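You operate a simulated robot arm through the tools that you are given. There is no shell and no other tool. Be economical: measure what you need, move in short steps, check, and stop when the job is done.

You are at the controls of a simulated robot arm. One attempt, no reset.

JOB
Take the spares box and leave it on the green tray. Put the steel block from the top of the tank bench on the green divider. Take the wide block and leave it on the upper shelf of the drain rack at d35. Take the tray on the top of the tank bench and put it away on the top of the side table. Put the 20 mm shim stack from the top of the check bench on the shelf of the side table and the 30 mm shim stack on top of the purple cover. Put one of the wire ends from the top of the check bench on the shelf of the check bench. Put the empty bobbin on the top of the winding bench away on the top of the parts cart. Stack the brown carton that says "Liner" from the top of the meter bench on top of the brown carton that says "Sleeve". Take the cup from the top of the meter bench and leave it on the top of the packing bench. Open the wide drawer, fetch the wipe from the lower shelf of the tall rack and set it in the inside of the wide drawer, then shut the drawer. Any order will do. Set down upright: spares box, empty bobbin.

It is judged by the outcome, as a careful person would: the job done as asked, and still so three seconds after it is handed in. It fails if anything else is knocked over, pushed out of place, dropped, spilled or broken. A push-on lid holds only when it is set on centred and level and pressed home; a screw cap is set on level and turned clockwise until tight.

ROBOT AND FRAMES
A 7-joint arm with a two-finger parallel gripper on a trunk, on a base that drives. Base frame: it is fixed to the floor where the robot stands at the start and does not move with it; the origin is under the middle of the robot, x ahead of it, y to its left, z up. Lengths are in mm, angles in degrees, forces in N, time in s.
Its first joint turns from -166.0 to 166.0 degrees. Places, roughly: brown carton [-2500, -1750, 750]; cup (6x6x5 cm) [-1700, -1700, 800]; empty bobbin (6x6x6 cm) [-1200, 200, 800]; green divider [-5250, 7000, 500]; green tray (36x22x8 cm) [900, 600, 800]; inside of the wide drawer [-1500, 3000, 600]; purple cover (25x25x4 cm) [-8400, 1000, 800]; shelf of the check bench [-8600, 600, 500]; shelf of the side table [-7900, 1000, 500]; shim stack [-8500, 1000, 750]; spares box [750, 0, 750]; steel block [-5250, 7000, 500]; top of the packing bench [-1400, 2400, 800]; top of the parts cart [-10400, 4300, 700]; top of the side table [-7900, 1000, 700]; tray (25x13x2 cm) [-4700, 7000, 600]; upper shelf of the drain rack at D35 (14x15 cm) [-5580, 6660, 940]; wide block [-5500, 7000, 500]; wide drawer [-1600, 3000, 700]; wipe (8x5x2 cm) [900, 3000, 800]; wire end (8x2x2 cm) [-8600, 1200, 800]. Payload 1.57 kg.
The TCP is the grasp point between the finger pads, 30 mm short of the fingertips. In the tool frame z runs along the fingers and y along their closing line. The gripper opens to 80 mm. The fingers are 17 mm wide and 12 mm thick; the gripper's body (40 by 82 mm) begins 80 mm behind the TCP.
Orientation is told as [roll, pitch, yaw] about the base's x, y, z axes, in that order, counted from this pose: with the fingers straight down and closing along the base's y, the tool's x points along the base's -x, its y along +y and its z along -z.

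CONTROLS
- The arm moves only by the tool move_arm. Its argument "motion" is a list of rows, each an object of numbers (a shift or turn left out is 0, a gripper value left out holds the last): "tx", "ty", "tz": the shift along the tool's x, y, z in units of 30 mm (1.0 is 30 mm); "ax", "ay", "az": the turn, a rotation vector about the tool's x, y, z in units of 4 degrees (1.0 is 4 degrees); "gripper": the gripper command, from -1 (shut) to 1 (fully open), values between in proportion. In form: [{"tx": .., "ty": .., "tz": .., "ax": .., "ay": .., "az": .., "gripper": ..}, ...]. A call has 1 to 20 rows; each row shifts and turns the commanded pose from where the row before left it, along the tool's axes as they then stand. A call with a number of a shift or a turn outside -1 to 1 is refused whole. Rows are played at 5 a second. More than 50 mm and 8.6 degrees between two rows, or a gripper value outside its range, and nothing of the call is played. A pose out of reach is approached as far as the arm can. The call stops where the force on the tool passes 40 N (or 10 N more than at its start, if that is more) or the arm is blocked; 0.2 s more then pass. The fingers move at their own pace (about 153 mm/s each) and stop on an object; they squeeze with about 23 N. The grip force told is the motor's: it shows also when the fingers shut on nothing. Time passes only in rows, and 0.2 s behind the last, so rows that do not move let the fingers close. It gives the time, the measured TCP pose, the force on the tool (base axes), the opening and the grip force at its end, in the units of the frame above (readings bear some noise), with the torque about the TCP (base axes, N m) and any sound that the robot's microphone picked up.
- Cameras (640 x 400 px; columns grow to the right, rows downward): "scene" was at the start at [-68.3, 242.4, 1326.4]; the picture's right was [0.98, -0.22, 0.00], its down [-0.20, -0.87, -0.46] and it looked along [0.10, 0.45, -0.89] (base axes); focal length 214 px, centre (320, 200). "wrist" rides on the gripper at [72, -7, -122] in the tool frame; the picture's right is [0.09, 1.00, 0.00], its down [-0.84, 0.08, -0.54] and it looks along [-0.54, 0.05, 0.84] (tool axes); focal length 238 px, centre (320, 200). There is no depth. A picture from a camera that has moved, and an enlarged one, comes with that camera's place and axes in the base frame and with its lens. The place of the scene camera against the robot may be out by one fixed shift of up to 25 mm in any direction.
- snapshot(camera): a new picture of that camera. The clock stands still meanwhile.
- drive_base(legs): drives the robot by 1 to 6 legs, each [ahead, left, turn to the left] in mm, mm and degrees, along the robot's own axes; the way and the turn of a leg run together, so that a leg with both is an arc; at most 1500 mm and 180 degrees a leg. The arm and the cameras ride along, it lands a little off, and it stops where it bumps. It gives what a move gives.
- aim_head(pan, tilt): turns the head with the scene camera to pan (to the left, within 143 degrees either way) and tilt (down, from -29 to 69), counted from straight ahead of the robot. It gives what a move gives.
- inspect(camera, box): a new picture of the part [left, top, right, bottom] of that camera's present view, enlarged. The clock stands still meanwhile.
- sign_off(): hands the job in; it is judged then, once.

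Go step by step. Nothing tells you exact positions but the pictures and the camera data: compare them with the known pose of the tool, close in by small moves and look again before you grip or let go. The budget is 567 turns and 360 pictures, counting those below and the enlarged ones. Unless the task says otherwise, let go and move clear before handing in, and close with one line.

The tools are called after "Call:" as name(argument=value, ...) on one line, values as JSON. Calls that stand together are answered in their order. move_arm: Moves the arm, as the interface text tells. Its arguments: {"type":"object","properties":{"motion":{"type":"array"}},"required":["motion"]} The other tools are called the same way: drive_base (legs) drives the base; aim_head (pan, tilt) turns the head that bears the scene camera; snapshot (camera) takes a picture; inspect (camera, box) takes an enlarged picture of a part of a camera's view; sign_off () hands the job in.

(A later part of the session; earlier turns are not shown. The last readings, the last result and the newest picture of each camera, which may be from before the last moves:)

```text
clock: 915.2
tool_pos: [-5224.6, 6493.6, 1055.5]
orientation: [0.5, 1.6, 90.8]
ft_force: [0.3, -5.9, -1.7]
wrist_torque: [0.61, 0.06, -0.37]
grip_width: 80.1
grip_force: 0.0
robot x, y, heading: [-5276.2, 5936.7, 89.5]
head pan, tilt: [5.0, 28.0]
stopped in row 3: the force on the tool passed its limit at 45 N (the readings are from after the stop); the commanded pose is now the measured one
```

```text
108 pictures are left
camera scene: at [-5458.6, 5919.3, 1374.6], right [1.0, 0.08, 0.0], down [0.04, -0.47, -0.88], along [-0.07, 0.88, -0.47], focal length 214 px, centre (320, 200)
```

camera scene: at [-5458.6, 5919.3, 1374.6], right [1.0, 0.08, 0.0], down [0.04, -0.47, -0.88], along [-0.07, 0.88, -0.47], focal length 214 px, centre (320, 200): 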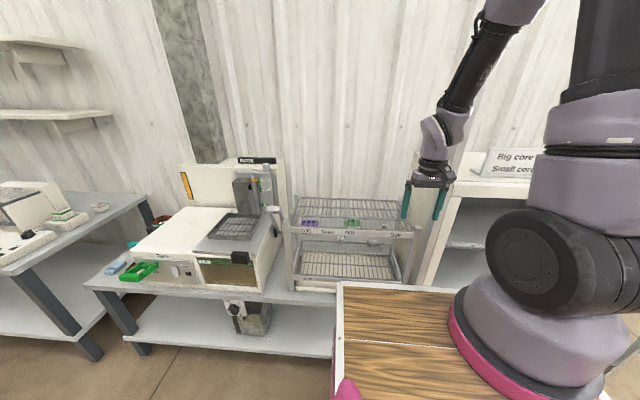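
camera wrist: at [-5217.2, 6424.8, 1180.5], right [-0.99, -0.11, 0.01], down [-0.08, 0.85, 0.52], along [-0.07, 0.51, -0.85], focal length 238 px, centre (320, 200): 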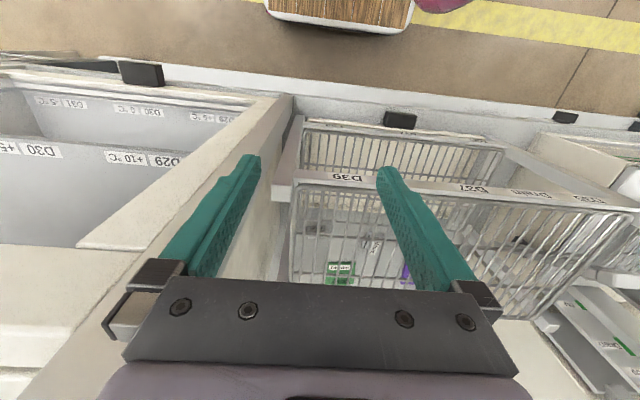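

The tool is touching the dryer's left frame. Move it left, away from the dryer, then up.

Call:
move_arm(motion=[{"ty": 0.5, "tx": 0.3}, {"ty": 1, "tx": 0.3}, {"ty": 1}, {"tx": 0}])

Call:
move_arm(motion=[{"tz": -1}, {"tz": -1}, {"tz": -1}, {"tx": 0}])

Call:
inspect(camera="scene", box=[280, 80, 560, 290])

```text
clock: 916.2
tool_pos: [-5301.2, 6475.4, 1058.4]
orientation: [0.6, 1.5, 90.9]
ft_force: [-0.6, 0.7, 0.6]
wrist_torque: [0.01, 0.02, 0.01]
grip_width: 80.1
grip_force: 0.1
robot x, y, heading: [-5276.0, 5932.0, 89.8]
head pan, tilt: [5.0, 28.0]
```

```text
clock: 917.2
tool_pos: [-5299.4, 6476.0, 1147.5]
orientation: [0.5, 1.5, 90.9]
ft_force: [0.1, -0.4, 0.9]
wrist_torque: [0.0, 0.0, 0.04]
grip_width: 80.1
grip_force: 0.2
robot x, y, heading: [-5277.5, 5937.7, 89.7]
head pan, tilt: [5.0, 28.0]
```

```text
1.90 times, centred on (420, 185) of scene
camera zoom: at [-5458.4, 5919.6, 1374.6], right [1.0, 0.08, 0.0], down [0.04, -0.47, -0.88], along [-0.07, 0.88, -0.47], focal length 408 px, centre (130, 229)
```

zoom: 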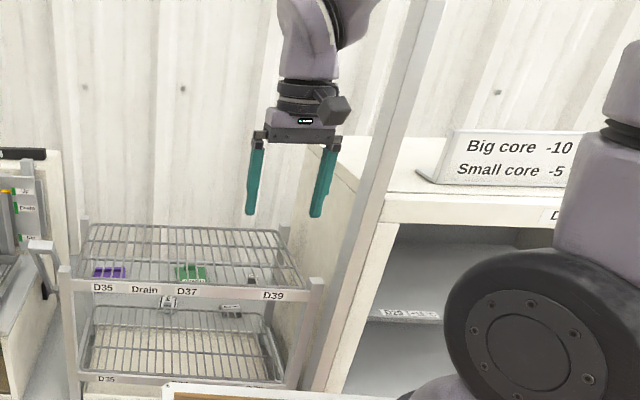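

Call:
move_arm(motion=[{"ty": 1}, {"ty": 1}, {"ty": 1}, {"tx": -1}, {"tx": -1}, {"tx": -1}, {"tx": -1}, {"tx": -1}, {"tx": -1}, {"tx": 0}])

Call:
snapshot(camera="wrist")

```text
clock: 919.4
tool_pos: [-5391.7, 6655.0, 1144.4]
orientation: [0.6, 1.4, 91.0]
ft_force: [-0.1, -0.2, 0.8]
wrist_torque: [0.0, -0.03, -0.01]
grip_width: 79.9
grip_force: 0.0
robot x, y, heading: [-5277.8, 5935.9, 89.4]
head pan, tilt: [5.0, 28.0]
```

```text
106 pictures are left
camera wrist: at [-5382.7, 6587.0, 1268.4], right [-0.99, -0.11, 0.01], down [-0.09, 0.85, 0.52], along [-0.07, 0.52, -0.85], focal length 238 px, centre (320, 200)
```

wrist: 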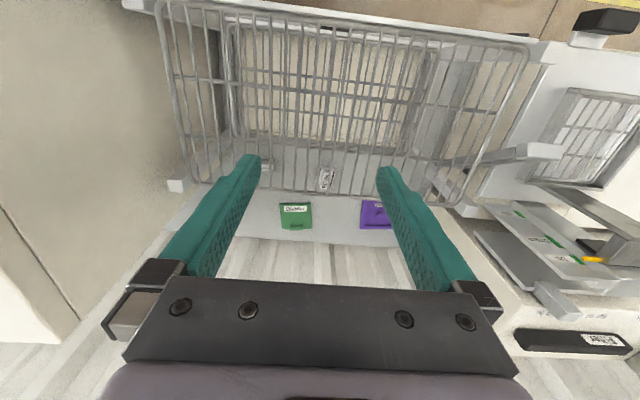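

Call:
inspect(camera="wrist", box=[220, 130, 420, 260])

```text
3.08 times, centred on (320, 195) of wrist
camera zoom: at [-5382.7, 6587.0, 1268.4], right [-0.99, -0.11, 0.01], down [-0.09, 0.85, 0.52], along [-0.07, 0.52, -0.85], focal length 733 px, centre (320, 215)
```

zoom: 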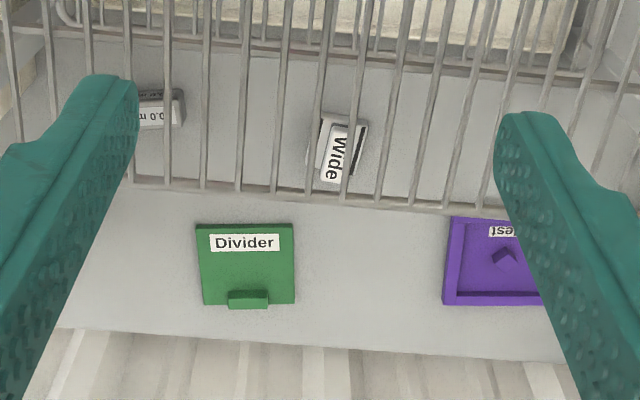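

The wide and steel blocks, the green divider and a purple piece lie on the bench strip behind the rack (bench ≈563, gap y 6790–7215). Drive as close as possible so the forearm can come down steeply behind the rack.

Call:
drive_base(legs=[[0, 140, 0], [175, 0, 0]])

Call:
move_arm(motion=[{"ty": -1, "ay": -0.35}, {"ty": -1}, {"ty": -1}, {"ty": -1}, {"ty": -1}, {"ty": -1}, {"ty": -1}, {"tx": -1}, {"tx": -1}, {"tx": 0}])

Call:
snapshot(camera="wrist")

```text
clock: 921.9
tool_pos: [-5533.6, 6822.2, 1143.9]
orientation: [0.5, 1.5, 91.3]
ft_force: [-1.0, -0.3, 0.0]
wrist_torque: [-0.01, -0.01, -0.02]
grip_width: 80.1
grip_force: 0.1
robot x, y, heading: [-5415.9, 6102.1, 89.8]
head pan, tilt: [5.0, 28.0]
stopped in leg 2: the robot was blocked; the commanded pose is now the measured one
```

```text
clock: 924.1
tool_pos: [-5322.5, 6886.2, 1142.1]
orientation: [0.5, 0.0, 91.3]
ft_force: [-1.2, 0.5, -1.0]
wrist_torque: [0.04, 0.01, -0.02]
grip_width: 80.0
grip_force: 0.0
robot x, y, heading: [-5421.0, 6107.8, 89.9]
head pan, tilt: [5.0, 28.0]
```

```text
104 pictures are left
camera wrist: at [-5313.9, 6815.1, 1265.3], right [-0.99, -0.11, 0.01], down [-0.09, 0.84, 0.54], along [-0.07, 0.54, -0.84], focal length 238 px, centre (320, 200)
```

wrist: 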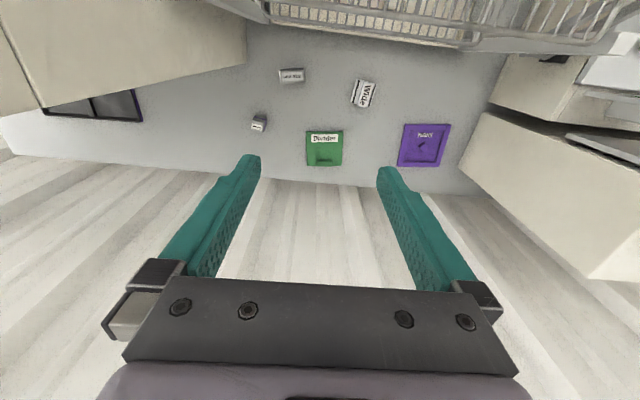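

Call:
inspect(camera="wrist", box=[230, 50, 470, 180])

Call:
inspect(camera="wrist", box=[20, 60, 200, 180])

```text
2.67 times, centred on (350, 115) of wrist
camera zoom: at [-5313.9, 6815.1, 1265.3], right [-0.99, -0.11, 0.01], down [-0.09, 0.84, 0.54], along [-0.07, 0.54, -0.84], focal length 636 px, centre (240, 427)
```

zoom: 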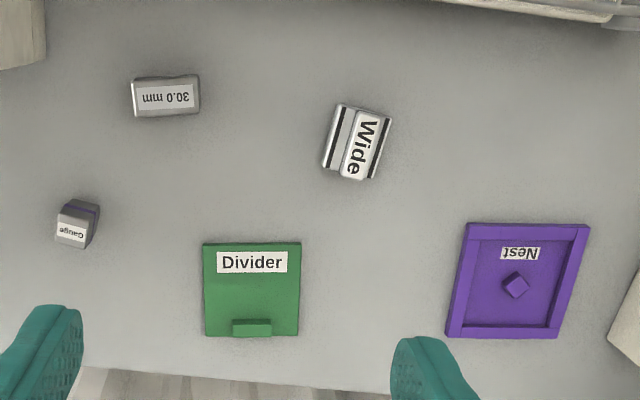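

```text
3.33 times, centred on (110, 120) of wrist
camera zoom: at [-5313.9, 6815.1, 1265.3], right [-0.99, -0.11, 0.01], down [-0.09, 0.84, 0.54], along [-0.07, 0.54, -0.84], focal length 794 px, centre (1020, 467)
```

zoom: 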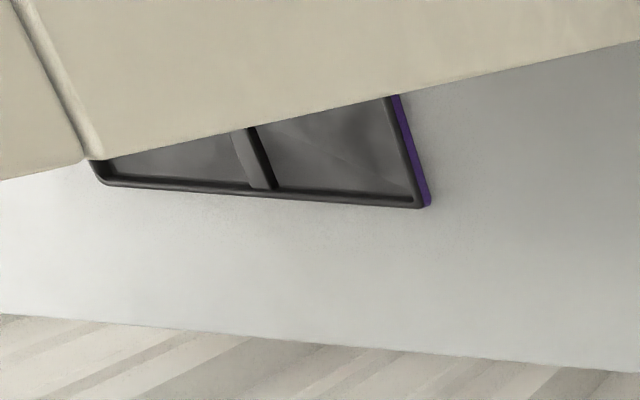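

Steel block ("30.0 mm") at about (−5259, 6884), close behind the dryer corner. I'll use yaw 0 (closing along y) with a lean away from the dryer. Rotate the tool up here first.

Call:
move_arm(motion=[{"az": 1, "gripper": 0.6}, {"az": 1}, {"az": 1}, {"az": 1}, {"az": 1}, {"az": 1}, {"az": 1}, {"az": 1}, {"az": 1}, {"az": 1}, {"az": 1}, {"az": 1}, {"az": 1}, {"az": 1}, {"az": 1}, {"az": 1}, {"az": 1}, {"az": 1}, {"az": 1}, {"az": 1}])

Call:
move_arm(motion=[{"az": 1}, {"az": 1}, {"az": 0.8}, {"ay": -1}, {"ay": -1}, {"ay": -1}, {"ay": -1}, {"ay": -1}, {"tx": 0}])

Call:
snapshot(camera="wrist")

Call:
snapshot(camera="scene")

```text
clock: 928.3
tool_pos: [-5325.0, 6885.8, 1141.2]
orientation: [-0.1, 0.6, 11.1]
ft_force: [-0.2, 0.1, 0.8]
wrist_torque: [0.01, 0.02, 0.0]
grip_width: 64.0
grip_force: 0.0
robot x, y, heading: [-5415.4, 6102.6, 89.6]
head pan, tilt: [5.0, 28.0]
```

```text
clock: 930.3
tool_pos: [-5324.3, 6886.4, 1140.8]
orientation: [-0.2, -19.4, 0.0]
ft_force: [0.9, -0.2, -0.1]
wrist_torque: [0.0, 0.0, 0.01]
grip_width: 64.1
grip_force: 0.1
robot x, y, heading: [-5415.9, 6107.6, 89.9]
head pan, tilt: [5.0, 28.0]
```

```text
101 pictures are left
camera wrist: at [-5434.0, 6880.5, 1232.5], right [-0.09, 1.0, -0.03], down [0.61, 0.08, 0.79], along [0.79, 0.05, -0.61], focal length 238 px, centre (320, 200)
```

wrist: 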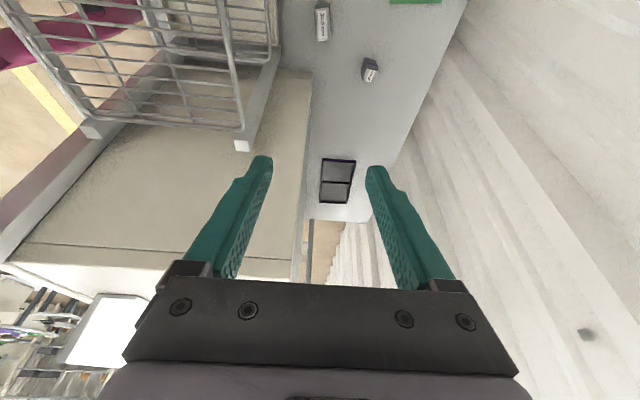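

```text
100 pictures are left
camera scene: at [-5597.2, 6086.1, 1374.7], right [1.0, 0.09, 0.0], down [0.04, -0.47, -0.88], along [-0.08, 0.88, -0.47], focal length 214 px, centre (320, 200)
```

scene: 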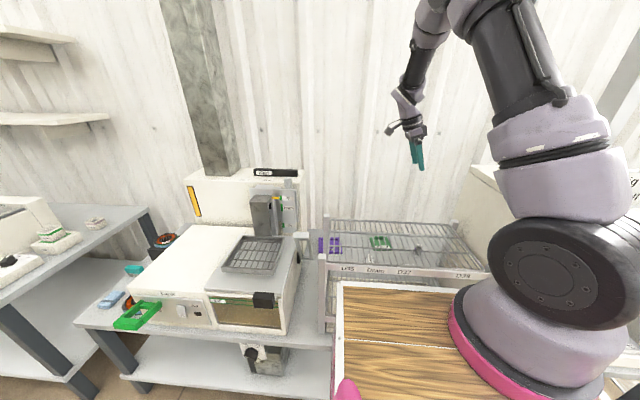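

The dryer wall is actually ~130 mm east of the block, so a vertical grip is fine. Straighten, move over the block and descend in stages.

Call:
move_arm(motion=[{"ay": 1}, {"ay": 1}, {"ay": 1}, {"ay": 1}, {"ay": 0.85}, {"tx": -1}, {"tx": -1}, {"tx": -0.25, "ty": -0.2}, {"tz": 1}, {"tz": 1}, {"tz": 1}, {"tz": 1}, {"tz": 1}, {"tz": 1}, {"tz": 1}, {"tz": 1}, {"tz": 1}, {"tx": 0}])

Call:
snapshot(camera="wrist")

Call:
snapshot(camera="scene")

```text
clock: 934.1
tool_pos: [-5256.6, 6878.5, 872.1]
orientation: [-0.1, -0.1, 0.0]
ft_force: [0.2, 0.1, 0.3]
wrist_torque: [0.02, 0.02, -0.01]
grip_width: 63.9
grip_force: 0.2
robot x, y, heading: [-5413.4, 6103.8, 89.8]
head pan, tilt: [5.0, 28.0]
```

```text
99 pictures are left
camera wrist: at [-5329.9, 6874.3, 993.7], right [-0.09, 1.0, 0.0], down [0.84, 0.08, 0.54], along [0.54, 0.05, -0.84], focal length 238 px, centre (320, 200)
```

wrist: 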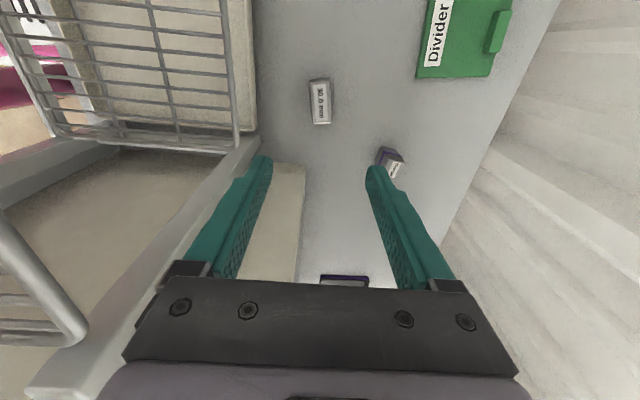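

```text
98 pictures are left
camera scene: at [-5597.2, 6086.1, 1374.6], right [1.0, 0.09, 0.0], down [0.04, -0.47, -0.88], along [-0.08, 0.88, -0.47], focal length 214 px, centre (320, 200)
```

scene: 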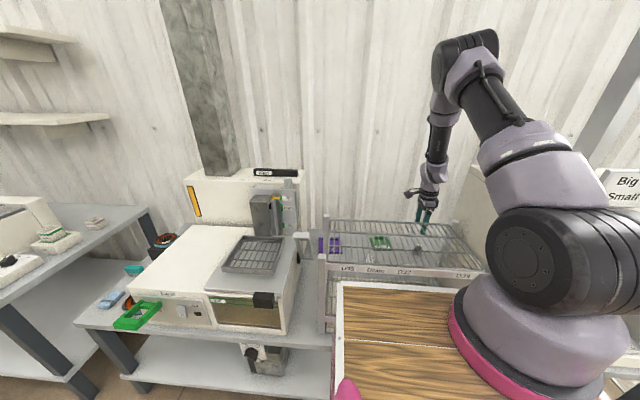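

Call:
move_arm(motion=[{"tz": 1, "ty": 0.1}, {"tz": 1}, {"tz": 1}, {"tz": 1}, {"tz": 1}, {"tz": 1}, {"tz": 1}, {"tz": 1}, {"tx": 0}])

Call:
snapshot(camera="wrist")

```text
clock: 936.1
tool_pos: [-5258.1, 6880.8, 629.8]
orientation: [0.0, -0.1, -0.1]
ft_force: [-0.4, -0.1, -0.3]
wrist_torque: [0.03, -0.02, 0.01]
grip_width: 63.8
grip_force: 0.0
robot x, y, heading: [-5418.2, 6105.3, 89.9]
head pan, tilt: [5.0, 28.0]
```

```text
97 pictures are left
camera wrist: at [-5330.4, 6875.8, 752.3], right [-0.09, 1.0, 0.0], down [0.84, 0.08, 0.54], along [0.54, 0.05, -0.84], focal length 238 px, centre (320, 200)
```

wrist: 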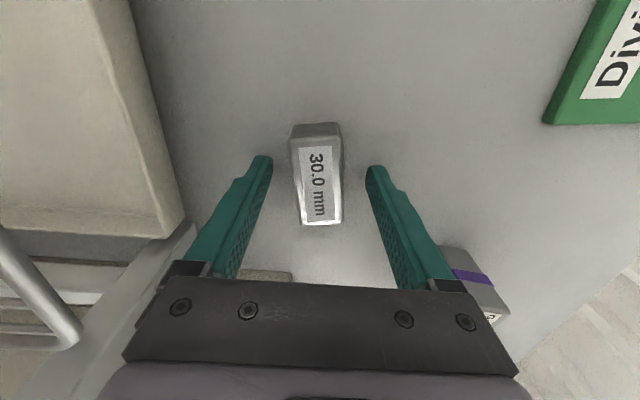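

Call:
move_arm(motion=[{"tz": 0.6}, {"tz": 0.15}, {"tz": 0.1}, {"tz": 0.1}, {"tz": 0.1}, {"tz": 0.1}, {"tz": 0.1}, {"tz": 0.1}, {"tz": 0.1}])

Call:
move_arm(motion=[{"tz": -0.05}, {"gripper": -1}, {"tx": 0}, {"tx": 0}])

Call:
move_arm(motion=[{"tz": -0.3}, {"tz": -0.7}, {"tz": -1}, {"tz": -1}, {"tz": -1}, {"tx": 0}])

Call:
snapshot(camera="wrist")

```text
clock: 936.4
tool_pos: [-5256.7, 6885.8, 630.4]
orientation: [0.2, 0.0, 0.0]
ft_force: [0.1, -3.4, 20.0]
wrist_torque: [-0.85, 0.12, 0.02]
grip_width: 66.3
grip_force: 1.1
robot x, y, heading: [-5419.5, 6109.7, 89.7]
head pan, tilt: [5.0, 28.0]
stopped in row 1: the force on the tool passed its limit at 63 N (the readings are from after the stop); the commanded pose is now the measured one
```

```text
clock: 937.4
tool_pos: [-5257.3, 6883.7, 629.5]
orientation: [0.1, -0.1, -0.2]
ft_force: [2.2, -2.6, 1.3]
wrist_torque: [-0.21, -0.13, 0.03]
grip_width: 29.8
grip_force: 22.9
robot x, y, heading: [-5413.9, 6107.1, 89.8]
head pan, tilt: [5.0, 28.0]
```

```text
clock: 938.8
tool_pos: [-5257.8, 6883.4, 749.4]
orientation: [0.0, 0.0, 0.0]
ft_force: [-0.2, 0.2, -4.5]
wrist_torque: [0.01, 0.03, 0.01]
grip_width: 30.0
grip_force: 22.3
robot x, y, heading: [-5415.8, 6104.0, 89.9]
head pan, tilt: [5.0, 28.0]
```

```text
96 pictures are left
camera wrist: at [-5329.5, 6877.5, 872.0], right [-0.09, 1.0, 0.0], down [0.84, 0.08, 0.54], along [0.54, 0.05, -0.84], focal length 238 px, centre (320, 200)
```

wrist: 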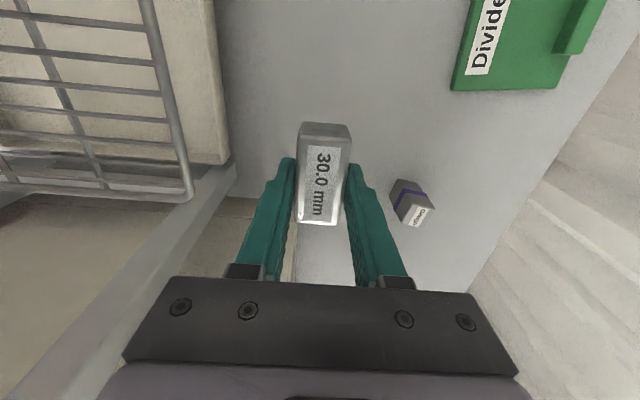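

Steel block gripped (30.0 mm wide; bench at 600). Carry it to the green divider.

Call:
move_arm(motion=[{"ty": 0.93, "tx": 0.55}, {"ty": 0.93, "tx": 0.55}, {"ty": 0.93, "tx": 0.55}, {"ty": 0.93, "tx": 0.55}, {"ty": 0.93, "tx": 0.55}, {"ty": 0.93, "tx": 0.55}, {"tz": 1}, {"tx": 0}])

Call:
snapshot(camera="wrist")

```text
clock: 940.6
tool_pos: [-5356.6, 7051.4, 720.7]
orientation: [0.0, 0.1, -0.1]
ft_force: [0.0, 0.6, -4.2]
wrist_torque: [0.0, -0.02, 0.04]
grip_width: 30.1
grip_force: 23.0
robot x, y, heading: [-5418.2, 6102.9, 90.4]
head pan, tilt: [5.0, 28.0]
```

```text
95 pictures are left
camera wrist: at [-5428.5, 7045.3, 842.5], right [-0.09, 1.0, 0.0], down [0.84, 0.08, 0.54], along [0.54, 0.05, -0.84], focal length 238 px, centre (320, 200)
```

wrist: 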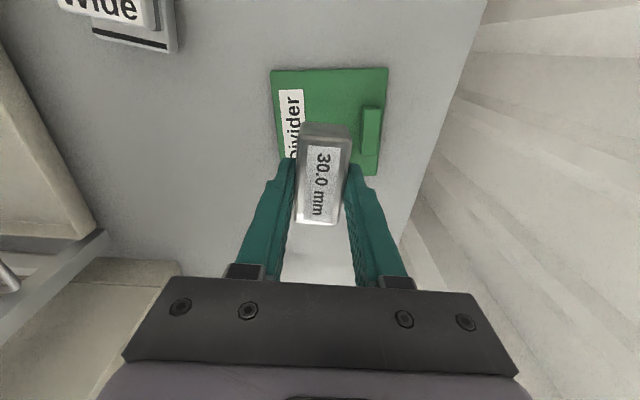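

Call:
move_arm(motion=[{"tz": 1, "ty": -0.25}, {"tz": 1}, {"tz": 0.4}, {"tz": 0.1}, {"tz": 0.1}, {"tz": 0.1}, {"tz": 0.1}, {"tz": 0.1}, {"tz": 0.1}])

Call:
snapshot(camera="wrist")

```text
clock: 942.3
tool_pos: [-5356.6, 7047.3, 641.1]
orientation: [0.4, -0.1, -0.2]
ft_force: [-0.8, -2.7, 13.8]
wrist_torque: [-0.41, -0.11, -0.06]
grip_width: 29.4
grip_force: 23.1
robot x, y, heading: [-5421.3, 6108.1, 89.6]
head pan, tilt: [5.0, 28.0]
stopped in row 8: the force on the tool passed its limit at 45 N (the readings are from after the stop); the commanded pose is now the measured one
```

```text
94 pictures are left
camera wrist: at [-5428.9, 7041.0, 762.1], right [-0.09, 1.0, 0.01], down [0.84, 0.07, 0.54], along [0.54, 0.05, -0.84], focal length 238 px, centre (320, 200)
```

wrist: 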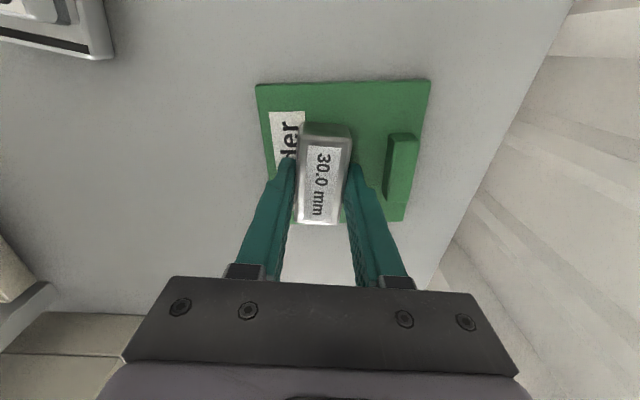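

Call:
move_arm(motion=[{"tz": -0.03}, {"gripper": 0.1}, {"tx": 0}, {"tx": 0}, {"tz": -1}, {"tz": -1}, {"tz": -1}, {"tz": -1}, {"tx": 0}])

Call:
snapshot(camera="wrist")

```text
clock: 944.3
tool_pos: [-5355.5, 7045.0, 759.1]
orientation: [0.2, 0.0, -0.1]
ft_force: [-0.4, 0.3, 0.6]
wrist_torque: [-0.01, 0.01, 0.01]
grip_width: 44.2
grip_force: 0.1
robot x, y, heading: [-5416.0, 6103.3, 90.0]
head pan, tilt: [5.0, 28.0]
```

```text
93 pictures are left
camera wrist: at [-5429.2, 7038.3, 881.5], right [-0.09, 1.0, 0.0], down [0.84, 0.07, 0.54], along [0.54, 0.05, -0.84], focal length 238 px, centre (320, 200)
```

wrist: 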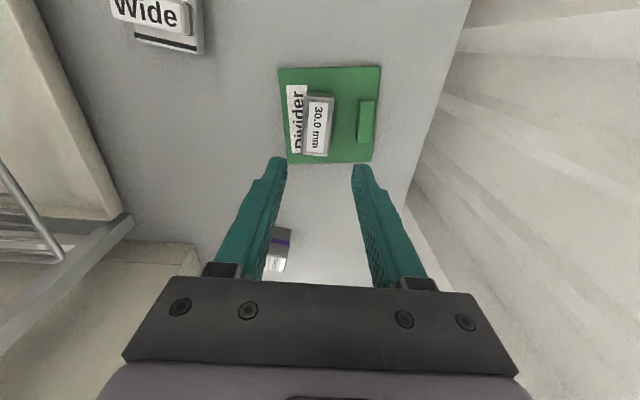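

Steel block rests on the divider. Now the wide block near (−5437, 6901).

Call:
move_arm(motion=[{"ty": -0.96, "tx": 0.55, "gripper": 1}, {"ty": -0.96, "tx": 0.55}, {"ty": -0.96, "tx": 0.55}, {"ty": -0.96, "tx": 0.55}, {"ty": -0.96, "tx": 0.53}, {"az": 0.8}, {"az": 0.8}, {"tx": 0}])

Call:
snapshot(camera="wrist")

```text
clock: 946.1
tool_pos: [-5439.2, 6901.8, 757.6]
orientation: [0.2, 0.0, -6.4]
ft_force: [-0.2, 1.0, -0.4]
wrist_torque: [0.0, 0.01, 0.03]
grip_width: 80.2
grip_force: 0.1
robot x, y, heading: [-5417.1, 6108.1, 90.0]
head pan, tilt: [5.0, 28.0]
```

```text
92 pictures are left
camera wrist: at [-5511.3, 6903.6, 879.3], right [0.02, 1.0, 0.0], down [0.84, -0.02, 0.54], along [0.54, -0.01, -0.84], focal length 238 px, centre (320, 200)
```

wrist: 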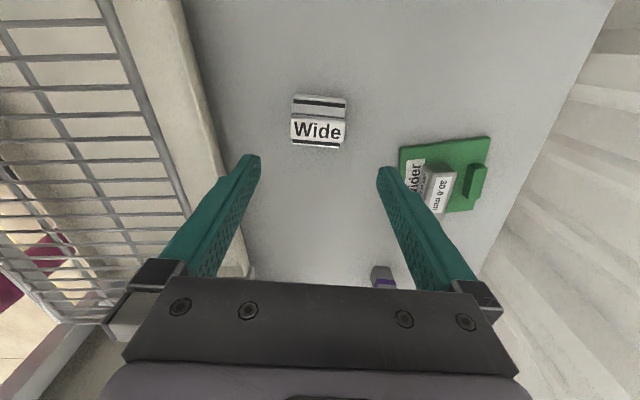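

Call:
move_arm(motion=[{"tz": 1, "tx": 0.2}, {"tz": 1}, {"tz": 1}, {"tz": 0.9}, {"tx": 0}])

Call:
snapshot(camera="wrist")

```text
clock: 947.3
tool_pos: [-5445.7, 6905.2, 641.6]
orientation: [0.2, 0.0, -6.5]
ft_force: [0.0, 0.2, 0.2]
wrist_torque: [0.03, 0.01, 0.0]
grip_width: 79.9
grip_force: 0.0
robot x, y, heading: [-5419.6, 6105.0, 89.9]
head pan, tilt: [5.0, 28.0]
```

```text
91 pictures are left
camera wrist: at [-5518.9, 6906.3, 762.8], right [0.02, 1.0, 0.0], down [0.84, -0.02, 0.54], along [0.54, -0.01, -0.84], focal length 238 px, centre (320, 200)
```

wrist: 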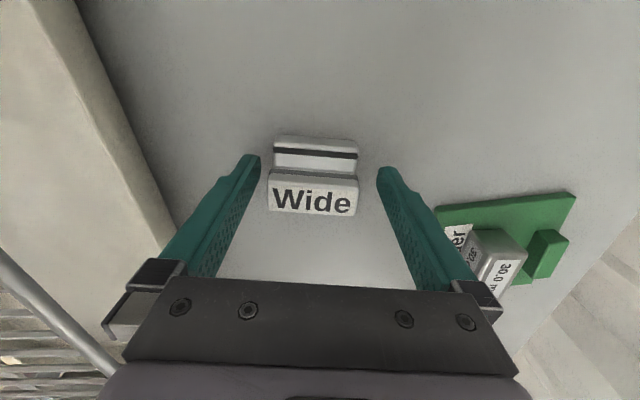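

Call:
move_arm(motion=[{"tz": 0.15}, {"tz": 0.1}, {"tx": 0}, {"gripper": -1}, {"tx": 0}, {"tx": 0}])

Call:
move_arm(motion=[{"tz": -0.3}, {"tz": -0.7}, {"tz": -1}, {"tz": -1}, {"tz": -1}, {"tx": 0}])

Call:
snapshot(camera="wrist")

```text
clock: 948.7
tool_pos: [-5444.1, 6902.7, 635.3]
orientation: [0.2, 0.0, -6.5]
ft_force: [0.1, -0.4, 0.4]
wrist_torque: [0.0, 0.04, 0.0]
grip_width: 56.0
grip_force: 22.9
robot x, y, heading: [-5414.9, 6102.7, 90.2]
head pan, tilt: [5.0, 28.0]
```

```text
clock: 950.1
tool_pos: [-5444.7, 6902.7, 754.5]
orientation: [0.2, 0.0, -6.5]
ft_force: [-0.3, 0.5, -3.5]
wrist_torque: [-0.03, -0.03, 0.01]
grip_width: 55.7
grip_force: 23.2
robot x, y, heading: [-5417.9, 6103.0, 90.1]
head pan, tilt: [5.0, 28.0]
```

```text
90 pictures are left
camera wrist: at [-5517.2, 6904.5, 875.9], right [0.02, 1.0, 0.0], down [0.84, -0.02, 0.54], along [0.54, -0.01, -0.84], focal length 238 px, centre (320, 200)
```

wrist: 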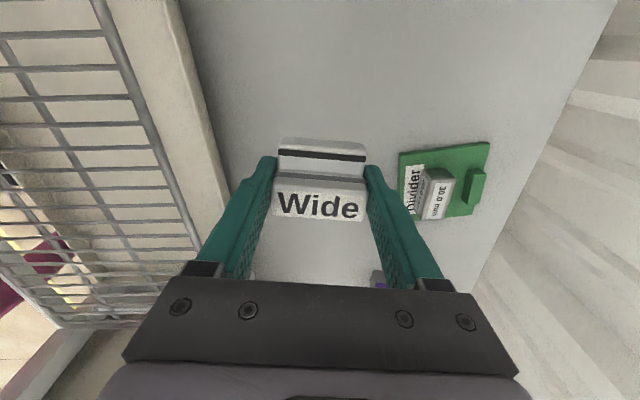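

Call:
move_arm(motion=[{"tz": -1}, {"tz": -1}, {"tz": -1}, {"tz": -1}, {"tz": -1}, {"tz": -1}, {"tz": -1}, {"tz": -1}, {"tz": -1}, {"tz": -1}, {"tz": -1}, {"tx": 0}])

Call:
move_arm(motion=[{"ty": -0.96, "tx": 0.35}, {"ty": -0.96, "tx": 0.35}, {"ty": -0.96, "tx": 0.35}, {"ty": -0.96, "tx": 0.35}, {"ty": -0.96, "tx": 0.35}, {"ty": -0.96, "tx": 0.35}, {"ty": -0.96, "tx": 0.35}, {"ty": -0.96, "tx": 0.35}, {"ty": -0.96, "tx": 0.35}, {"tx": 0}])

Call:
snapshot(camera="wrist")

Call:
inspect(camera="scene", box=[280, 130, 480, 300])

```text
clock: 952.7
tool_pos: [-5445.4, 6901.3, 1083.5]
orientation: [0.2, 0.1, -6.5]
ft_force: [0.8, -0.7, -2.4]
wrist_torque: [-0.01, 0.0, -0.01]
grip_width: 56.0
grip_force: 22.7
robot x, y, heading: [-5419.6, 6103.6, 89.9]
head pan, tilt: [5.0, 28.0]
```

```text
clock: 954.9
tool_pos: [-5569.1, 6654.7, 1080.1]
orientation: [0.2, 0.0, -6.5]
ft_force: [-0.3, 0.3, -2.0]
wrist_torque: [-0.01, 0.0, -0.01]
grip_width: 55.8
grip_force: 22.8
robot x, y, heading: [-5419.2, 6101.6, 90.0]
head pan, tilt: [5.0, 28.0]
```

```text
89 pictures are left
camera wrist: at [-5640.8, 6657.1, 1203.2], right [0.02, 1.0, 0.0], down [0.84, -0.02, 0.54], along [0.54, -0.01, -0.84], focal length 238 px, centre (320, 200)
```

wrist: 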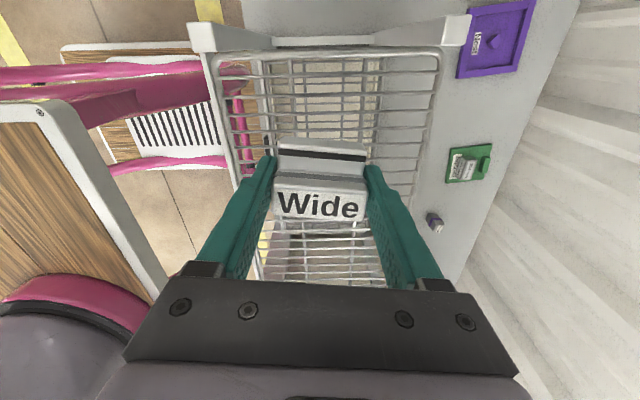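

```text
2.35 times, centred on (380, 215) of scene
camera zoom: at [-5597.2, 6086.2, 1374.6], right [1.0, 0.09, 0.0], down [0.04, -0.47, -0.88], along [-0.08, 0.88, -0.47], focal length 505 px, centre (179, 165)
```

zoom: 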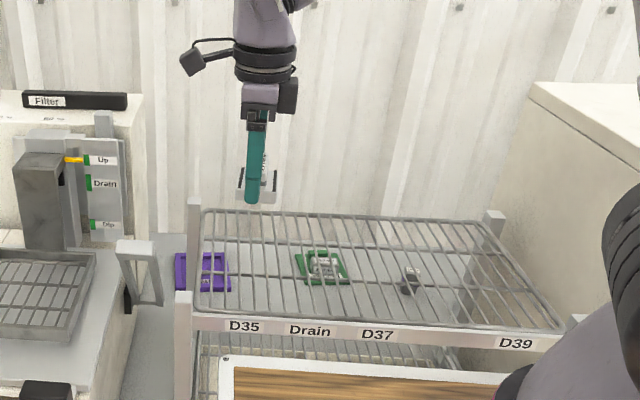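

Positioned over the D35 cell of the upper shelf. Lower to contact.

Call:
move_arm(motion=[{"tz": 1, "ty": 0.25}, {"tz": 1}, {"tz": 0.6}, {"tz": 0.2}, {"tz": 0.1}, {"tz": 0.1}, {"tz": 0.1}, {"tz": 0.1}, {"tz": 0.1}, {"tz": 0.1}, {"tz": 0.1}, {"tz": 0.1}, {"tz": 0.1}, {"tz": 0.1}])

Call:
inspect(camera="scene", box=[330, 170, 440, 290])

```text
clock: 958.0
tool_pos: [-5567.2, 6662.1, 969.3]
orientation: [0.3, 0.2, -6.5]
ft_force: [4.1, -4.7, 18.8]
wrist_torque: [-0.83, -0.4, 0.03]
grip_width: 56.4
grip_force: 22.6
robot x, y, heading: [-5417.9, 6105.5, 89.7]
head pan, tilt: [5.0, 28.0]
stopped in row 14: the force on the tool passed its limit at 47 N (the readings are from after the stop); the commanded pose is now the measured one
```

```text
3.33 times, centred on (385, 230) of scene
camera zoom: at [-5597.0, 6085.4, 1374.7], right [1.0, 0.09, 0.0], down [0.04, -0.47, -0.88], along [-0.08, 0.88, -0.47], focal length 715 px, centre (103, 100)
```

zoom: 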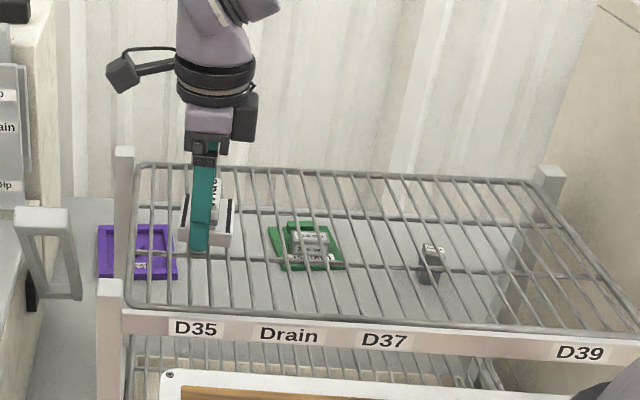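

Call:
move_arm(motion=[{"tz": -0.03}, {"gripper": 1}, {"tx": 0}, {"tx": 0}, {"tz": -1}, {"tz": -1}, {"tz": -1}, {"tz": -1}, {"tz": -1}, {"tx": 0}])

Call:
inspect(camera="scene", box=[330, 170, 440, 290])

```text
clock: 960.2
tool_pos: [-5565.4, 6663.8, 1120.5]
orientation: [0.3, 0.1, -6.6]
ft_force: [0.5, -0.6, 0.1]
wrist_torque: [0.01, -0.01, 0.02]
grip_width: 80.4
grip_force: 0.1
robot x, y, heading: [-5417.4, 6106.1, 89.9]
head pan, tilt: [5.0, 28.0]
```

```text
3.33 times, centred on (385, 230) of scene
camera zoom: at [-5597.3, 6086.1, 1374.6], right [1.0, 0.09, 0.0], down [0.04, -0.47, -0.88], along [-0.08, 0.88, -0.47], focal length 715 px, centre (103, 100)
```

zoom: 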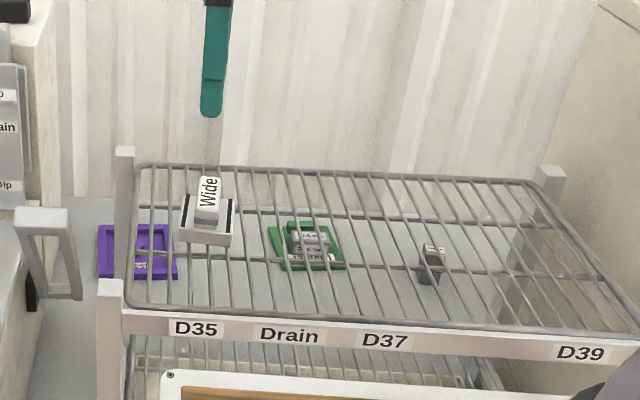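

The wide block sits at D35. The tray lies behind the tall dryer, reachable along the wall strip from the bench's east end. Drive around there, facing west.

Call:
drive_base(legs=[[-420, 0, 0], [0, -1500, 0], [0, 0, 90], [0, -700, 0]])

Call:
aim_head(pan=-10, tilt=25)

Call:
snapshot(camera="scene")

```text
clock: 976.4
tool_pos: [-4480.3, 6116.4, 1121.4]
orientation: [0.4, 0.3, 83.8]
ft_force: [-0.6, 0.7, -0.2]
wrist_torque: [-0.02, 0.01, 0.0]
grip_width: 80.1
grip_force: 0.0
robot x, y, heading: [-3923.7, 6270.2, -179.2]
head pan, tilt: [5.0, 28.0]
stopped in leg 4: the robot was blocked; the commanded pose is now the measured one
```

```text
clock: 977.2
tool_pos: [-4481.8, 6115.1, 1122.1]
orientation: [0.4, 0.3, 83.9]
ft_force: [0.5, 0.2, -0.9]
wrist_torque: [0.02, 0.01, -0.01]
grip_width: 80.1
grip_force: 0.2
robot x, y, heading: [-3924.3, 6267.7, -179.2]
head pan, tilt: [-10.0, 25.0]
```

```text
85 pictures are left
camera scene: at [-3895.0, 6085.2, 1379.4], right [0.16, 0.99, 0.0], down [0.42, -0.07, -0.91], along [-0.89, 0.15, -0.42], focal length 214 px, centre (320, 200)
```

scene: 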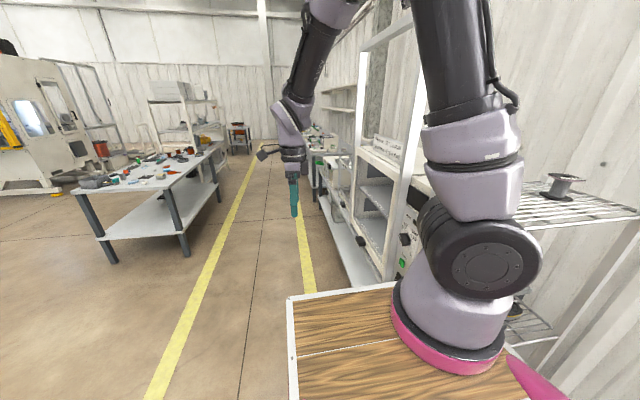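

Call:
aim_head(pan=-70, tilt=25)

Call:
snapshot(camera="scene")

```text
clock: 978.5
tool_pos: [-4482.2, 6114.9, 1121.8]
orientation: [0.4, 0.4, 83.8]
ft_force: [0.4, 0.4, -0.2]
wrist_torque: [-0.01, -0.02, 0.01]
grip_width: 79.9
grip_force: 0.1
robot x, y, heading: [-3921.6, 6266.4, -179.5]
head pan, tilt: [-70.0, 25.0]
```

```text
84 pictures are left
camera scene: at [-3836.5, 6156.4, 1379.5], right [0.94, 0.35, 0.0], down [0.15, -0.4, -0.91], along [-0.32, 0.85, -0.42], focal length 214 px, centre (320, 200)
```

scene: 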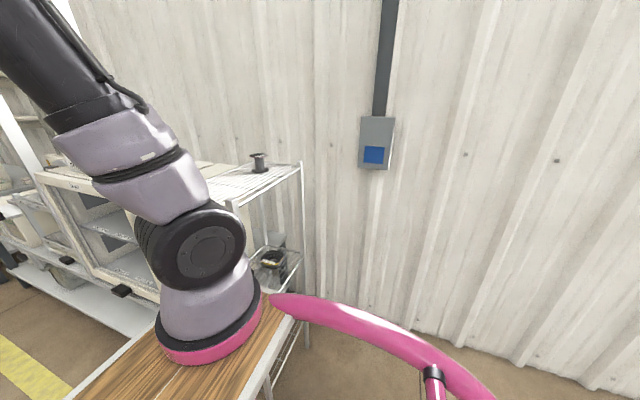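

The wire rack next to the dryer blocked the base. Back east, retract the arm, and go further north beside the wall so the arm can reach along the strip behind the rack.

Call:
drive_base(legs=[[-150, 0, -0.7]])

Call:
move_arm(motion=[{"ty": -1}, {"ty": -1}, {"ty": -1}, {"ty": -1}, {"ty": -0.5}, {"tx": 0}])

Call:
drive_base(legs=[[0, -600, 0]])

Call:
aim_head(pan=-15, tilt=30)

Call:
snapshot(camera="scene")

```text
clock: 979.9
tool_pos: [-4356.4, 6142.9, 1122.7]
orientation: [0.3, 0.3, 81.6]
ft_force: [0.0, -0.5, 0.0]
wrist_torque: [-0.01, -0.03, -0.02]
grip_width: 80.0
grip_force: 0.0
robot x, y, heading: [-3792.5, 6277.6, 178.5]
head pan, tilt: [-70.0, 25.0]
stopped in leg 1: the robot was blocked; the commanded pose is now the measured one
```

```text
clock: 981.3
tool_pos: [-4223.4, 6124.0, 1120.9]
orientation: [0.4, 0.4, 81.6]
ft_force: [-0.4, -0.1, 0.3]
wrist_torque: [-0.01, -0.04, -0.01]
grip_width: 79.9
grip_force: 0.1
robot x, y, heading: [-3793.9, 6272.9, 178.4]
head pan, tilt: [-70.0, 25.0]
```

```text
clock: 983.7
tool_pos: [-4216.0, 6500.2, 1123.2]
orientation: [0.9, 1.1, 83.3]
ft_force: [0.4, -3.3, 0.2]
wrist_torque: [0.11, -0.03, 0.15]
grip_width: 78.9
grip_force: 0.1
robot x, y, heading: [-3788.2, 6660.8, 178.9]
head pan, tilt: [-70.0, 25.0]
stopped in leg 1: the force on the tool passed its limit at 123 N (the readings are from after the stop); the commanded pose is now the measured one
```

```text
clock: 985.0
tool_pos: [-4215.9, 6501.8, 1123.0]
orientation: [0.9, 1.2, 83.4]
ft_force: [0.9, -7.5, 1.0]
wrist_torque: [0.17, 0.05, 0.37]
grip_width: 79.0
grip_force: 0.1
robot x, y, heading: [-3787.6, 6661.4, 178.9]
head pan, tilt: [-15.0, 30.0]
```

```text
83 pictures are left
camera scene: at [-3757.9, 6485.4, 1371.4], right [0.28, 0.96, 0.0], down [0.48, -0.14, -0.87], along [-0.83, 0.24, -0.5], focal length 214 px, centre (320, 200)
```

scene: 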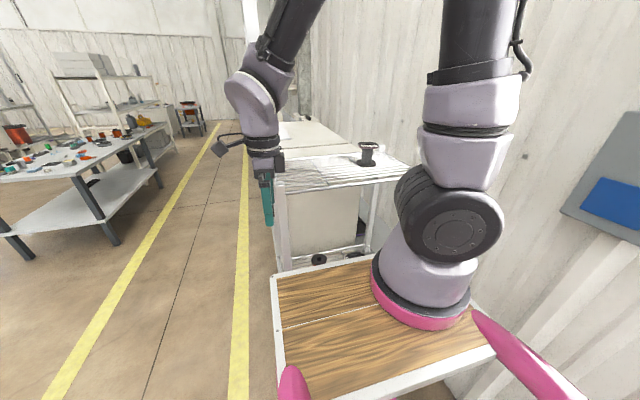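

The tool touched the rack's post. Back off, raise above the rack, then continue.

Call:
drive_base(legs=[[0, 100, 0]])

Call:
move_arm(motion=[{"tz": -1}, {"tz": -1}, {"tz": -1}, {"tz": -1}, {"tz": -1}, {"tz": -0.5}, {"tx": 0}])

Call:
inspect(camera="scene", box=[220, 100, 430, 290])

```text
clock: 986.1
tool_pos: [-4217.9, 6399.7, 1123.1]
orientation: [0.9, 1.1, 83.3]
ft_force: [0.6, 1.4, -0.1]
wrist_torque: [0.01, 0.02, -0.02]
grip_width: 80.0
grip_force: 0.1
robot x, y, heading: [-3782.8, 6560.7, 178.9]
head pan, tilt: [-15.0, 30.0]
```

```text
clock: 987.7
tool_pos: [-4215.1, 6403.2, 1289.3]
orientation: [0.9, 1.1, 83.3]
ft_force: [-0.6, 0.0, 0.2]
wrist_torque: [0.0, -0.03, 0.0]
grip_width: 80.1
grip_force: 0.0
robot x, y, heading: [-3786.8, 6560.2, 179.1]
head pan, tilt: [-15.0, 30.0]
```

```text
2.11 times, centred on (325, 195) of scene
camera zoom: at [-3759.9, 6384.9, 1371.5], right [0.28, 0.96, 0.0], down [0.48, -0.14, -0.87], along [-0.83, 0.24, -0.5], focal length 452 px, centre (310, 210)
```

zoom: 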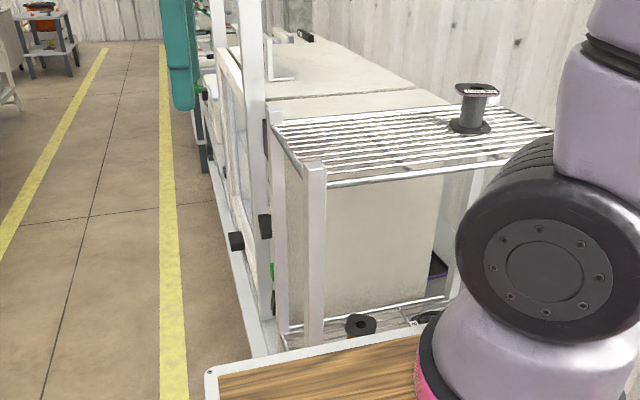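

Call:
drive_base(legs=[[0, -325, 0.5]])

Call:
move_arm(motion=[{"tx": -1, "az": -0.5}, {"tx": -1, "az": -0.5}, {"tx": -1, "az": -0.5}, {"tx": -1}, {"tx": -1}, {"tx": -1}, {"tx": -1}, {"tx": -1}, {"tx": -1}, {"tx": 0}])

Call:
snapshot(camera="wrist")

```text
clock: 989.8
tool_pos: [-4207.8, 6719.4, 1287.7]
orientation: [0.9, 1.1, 83.9]
ft_force: [-0.3, 0.2, 0.4]
wrist_torque: [0.01, 0.01, -0.03]
grip_width: 80.0
grip_force: 0.0
robot x, y, heading: [-3780.9, 6882.9, 179.5]
head pan, tilt: [-15.0, 30.0]
```

```text
clock: 992.0
tool_pos: [-4202.6, 6992.0, 1282.6]
orientation: [0.9, 1.0, 90.0]
ft_force: [-0.6, -0.6, -0.3]
wrist_torque: [-0.01, -0.01, -0.01]
grip_width: 79.9
grip_force: 0.1
robot x, y, heading: [-3784.7, 6882.8, 179.7]
head pan, tilt: [-15.0, 30.0]
```

```text
81 pictures are left
camera wrist: at [-4193.6, 6922.0, 1406.7], right [-1.0, -0.09, 0.02], down [-0.07, 0.85, 0.53], along [-0.06, 0.52, -0.85], focal length 238 px, centre (320, 200)
```

wrist: 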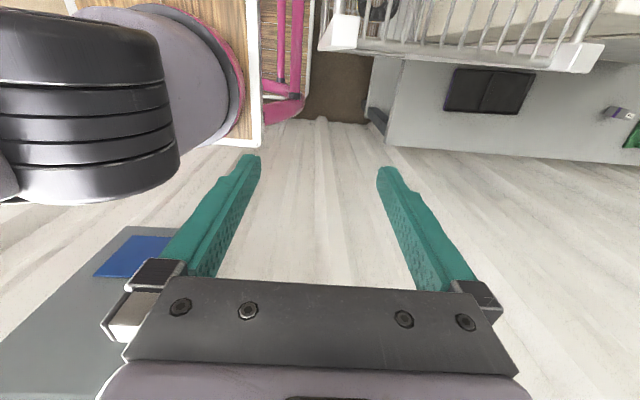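

Clear view: the tray (centre ≈(−4740, 6975)) has a middle rib. I'll move the arm along the strip and pinch the rib.

Call:
drive_base(legs=[[25, 0, 0]])

Call:
move_arm(motion=[{"tz": 1, "ay": -0.25, "ax": 0.2}, {"tz": 1}, {"tz": 1}, {"tz": 1}, {"tz": 1}, {"tz": 1}, {"ty": 1}, {"ty": 1}, {"ty": 1}, {"ty": 1}, {"ty": 1}, {"ty": 1}, {"ty": 1}, {"ty": 1}, {"ty": 1}, {"ty": 1}, {"ty": 1}, {"tx": 0}])

Call:
snapshot(camera="wrist")

```text
clock: 992.9
tool_pos: [-4227.1, 6990.5, 1283.2]
orientation: [0.9, 1.0, 89.9]
ft_force: [-0.2, -0.8, 0.3]
wrist_torque: [0.03, -0.02, 0.02]
grip_width: 80.0
grip_force: 0.2
robot x, y, heading: [-3808.2, 6882.8, 179.6]
head pan, tilt: [-15.0, 30.0]
```

```text
clock: 996.6
tool_pos: [-4613.5, 6993.1, 1154.6]
orientation: [0.2, 0.1, 89.9]
ft_force: [-0.3, 0.3, -0.2]
wrist_torque: [-0.01, 0.01, 0.01]
grip_width: 79.8
grip_force: 0.0
out of reach, approached as far as the arm can: row 3, 4, 5, 6
robot x, y, heading: [-3807.5, 6883.2, 179.4]
head pan, tilt: [-15.0, 30.0]
```

```text
80 pictures are left
camera wrist: at [-4607.0, 6923.0, 1276.7], right [-1.0, -0.09, 0.0], down [-0.07, 0.84, 0.54], along [-0.05, 0.54, -0.84], focal length 238 px, centre (320, 200)
```

wrist: 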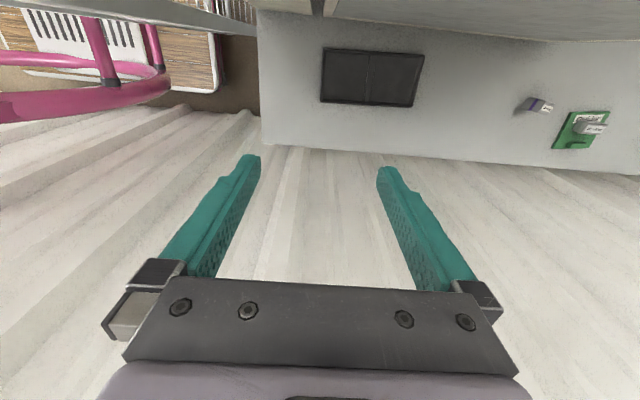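

Call:
move_arm(motion=[{"ty": 1}, {"ty": 1}, {"ty": 1}, {"ty": 1}, {"ty": 0.3}, {"tz": 1}, {"tz": 1}, {"tz": 1}, {"tz": 1}, {"tz": 1}, {"tz": 1}, {"tz": 1}, {"tz": 1}, {"tz": 1}, {"tz": 1}, {"tx": 0}])

Call:
snapshot(camera="wrist")

```text
clock: 1000.0
tool_pos: [-4744.3, 6994.5, 852.3]
orientation: [0.1, 0.0, 89.9]
ft_force: [0.2, -0.3, -0.1]
wrist_torque: [0.01, -0.02, 0.0]
grip_width: 79.8
grip_force: 0.1
robot x, y, heading: [-3810.7, 6885.5, 179.5]
head pan, tilt: [-15.0, 30.0]
```

```text
79 pictures are left
camera wrist: at [-4738.4, 6923.7, 974.2], right [-1.0, -0.09, 0.0], down [-0.07, 0.84, 0.54], along [-0.05, 0.54, -0.84], focal length 238 px, centre (320, 200)
```

wrist: 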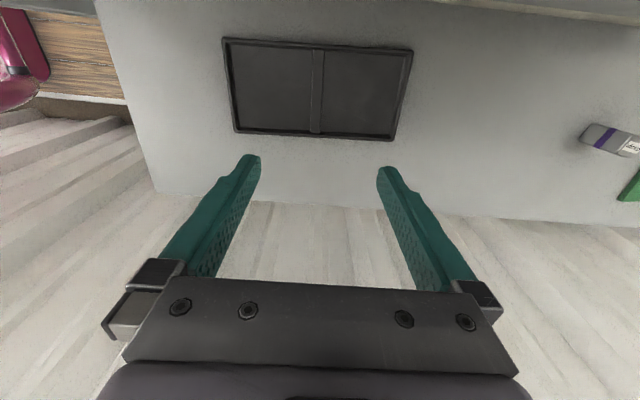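

Call:
move_arm(motion=[{"tz": 1, "ty": -0.13, "gripper": 0.3}, {"tz": 1}, {"tz": 1}, {"tz": 1}, {"tz": 1}, {"tz": 1}, {"tz": 0.6}, {"tx": 0}])

Call:
snapshot(camera="wrist")

```text
clock: 1002.0
tool_pos: [-4822.4, 6976.2, 742.2]
orientation: [7.0, 0.9, 91.0]
ft_force: [-0.4, -0.1, -0.7]
wrist_torque: [-0.03, -0.02, 0.03]
grip_width: 52.1
grip_force: 0.1
robot x, y, heading: [-3824.7, 6893.0, -179.1]
head pan, tilt: [-15.0, 30.0]
stopped in row 8: the arm was blocked; the commanded pose is now the measured one
```

```text
78 pictures are left
camera wrist: at [-4800.3, 6906.9, 863.5], right [-0.99, -0.11, 0.12], down [-0.03, 0.84, 0.53], along [-0.16, 0.52, -0.84], focal length 238 px, centre (320, 200)
```

wrist: 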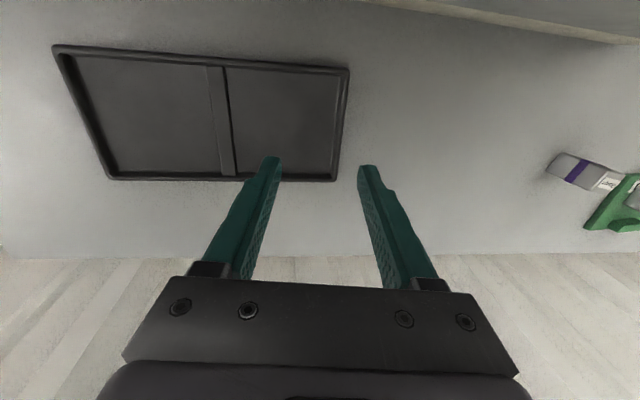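

Call:
snapshot(camera="scene")

```text
77 pictures are left
camera scene: at [-3798.8, 6715.3, 1371.4], right [0.25, 0.97, 0.0], down [0.49, -0.12, -0.86], along [-0.84, 0.21, -0.5], focal length 214 px, centre (320, 200)
```

scene: 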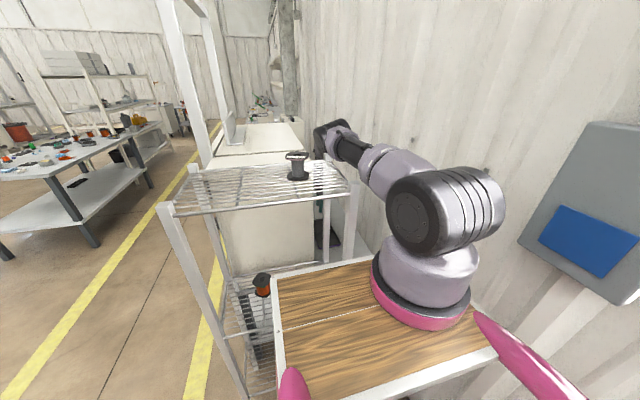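

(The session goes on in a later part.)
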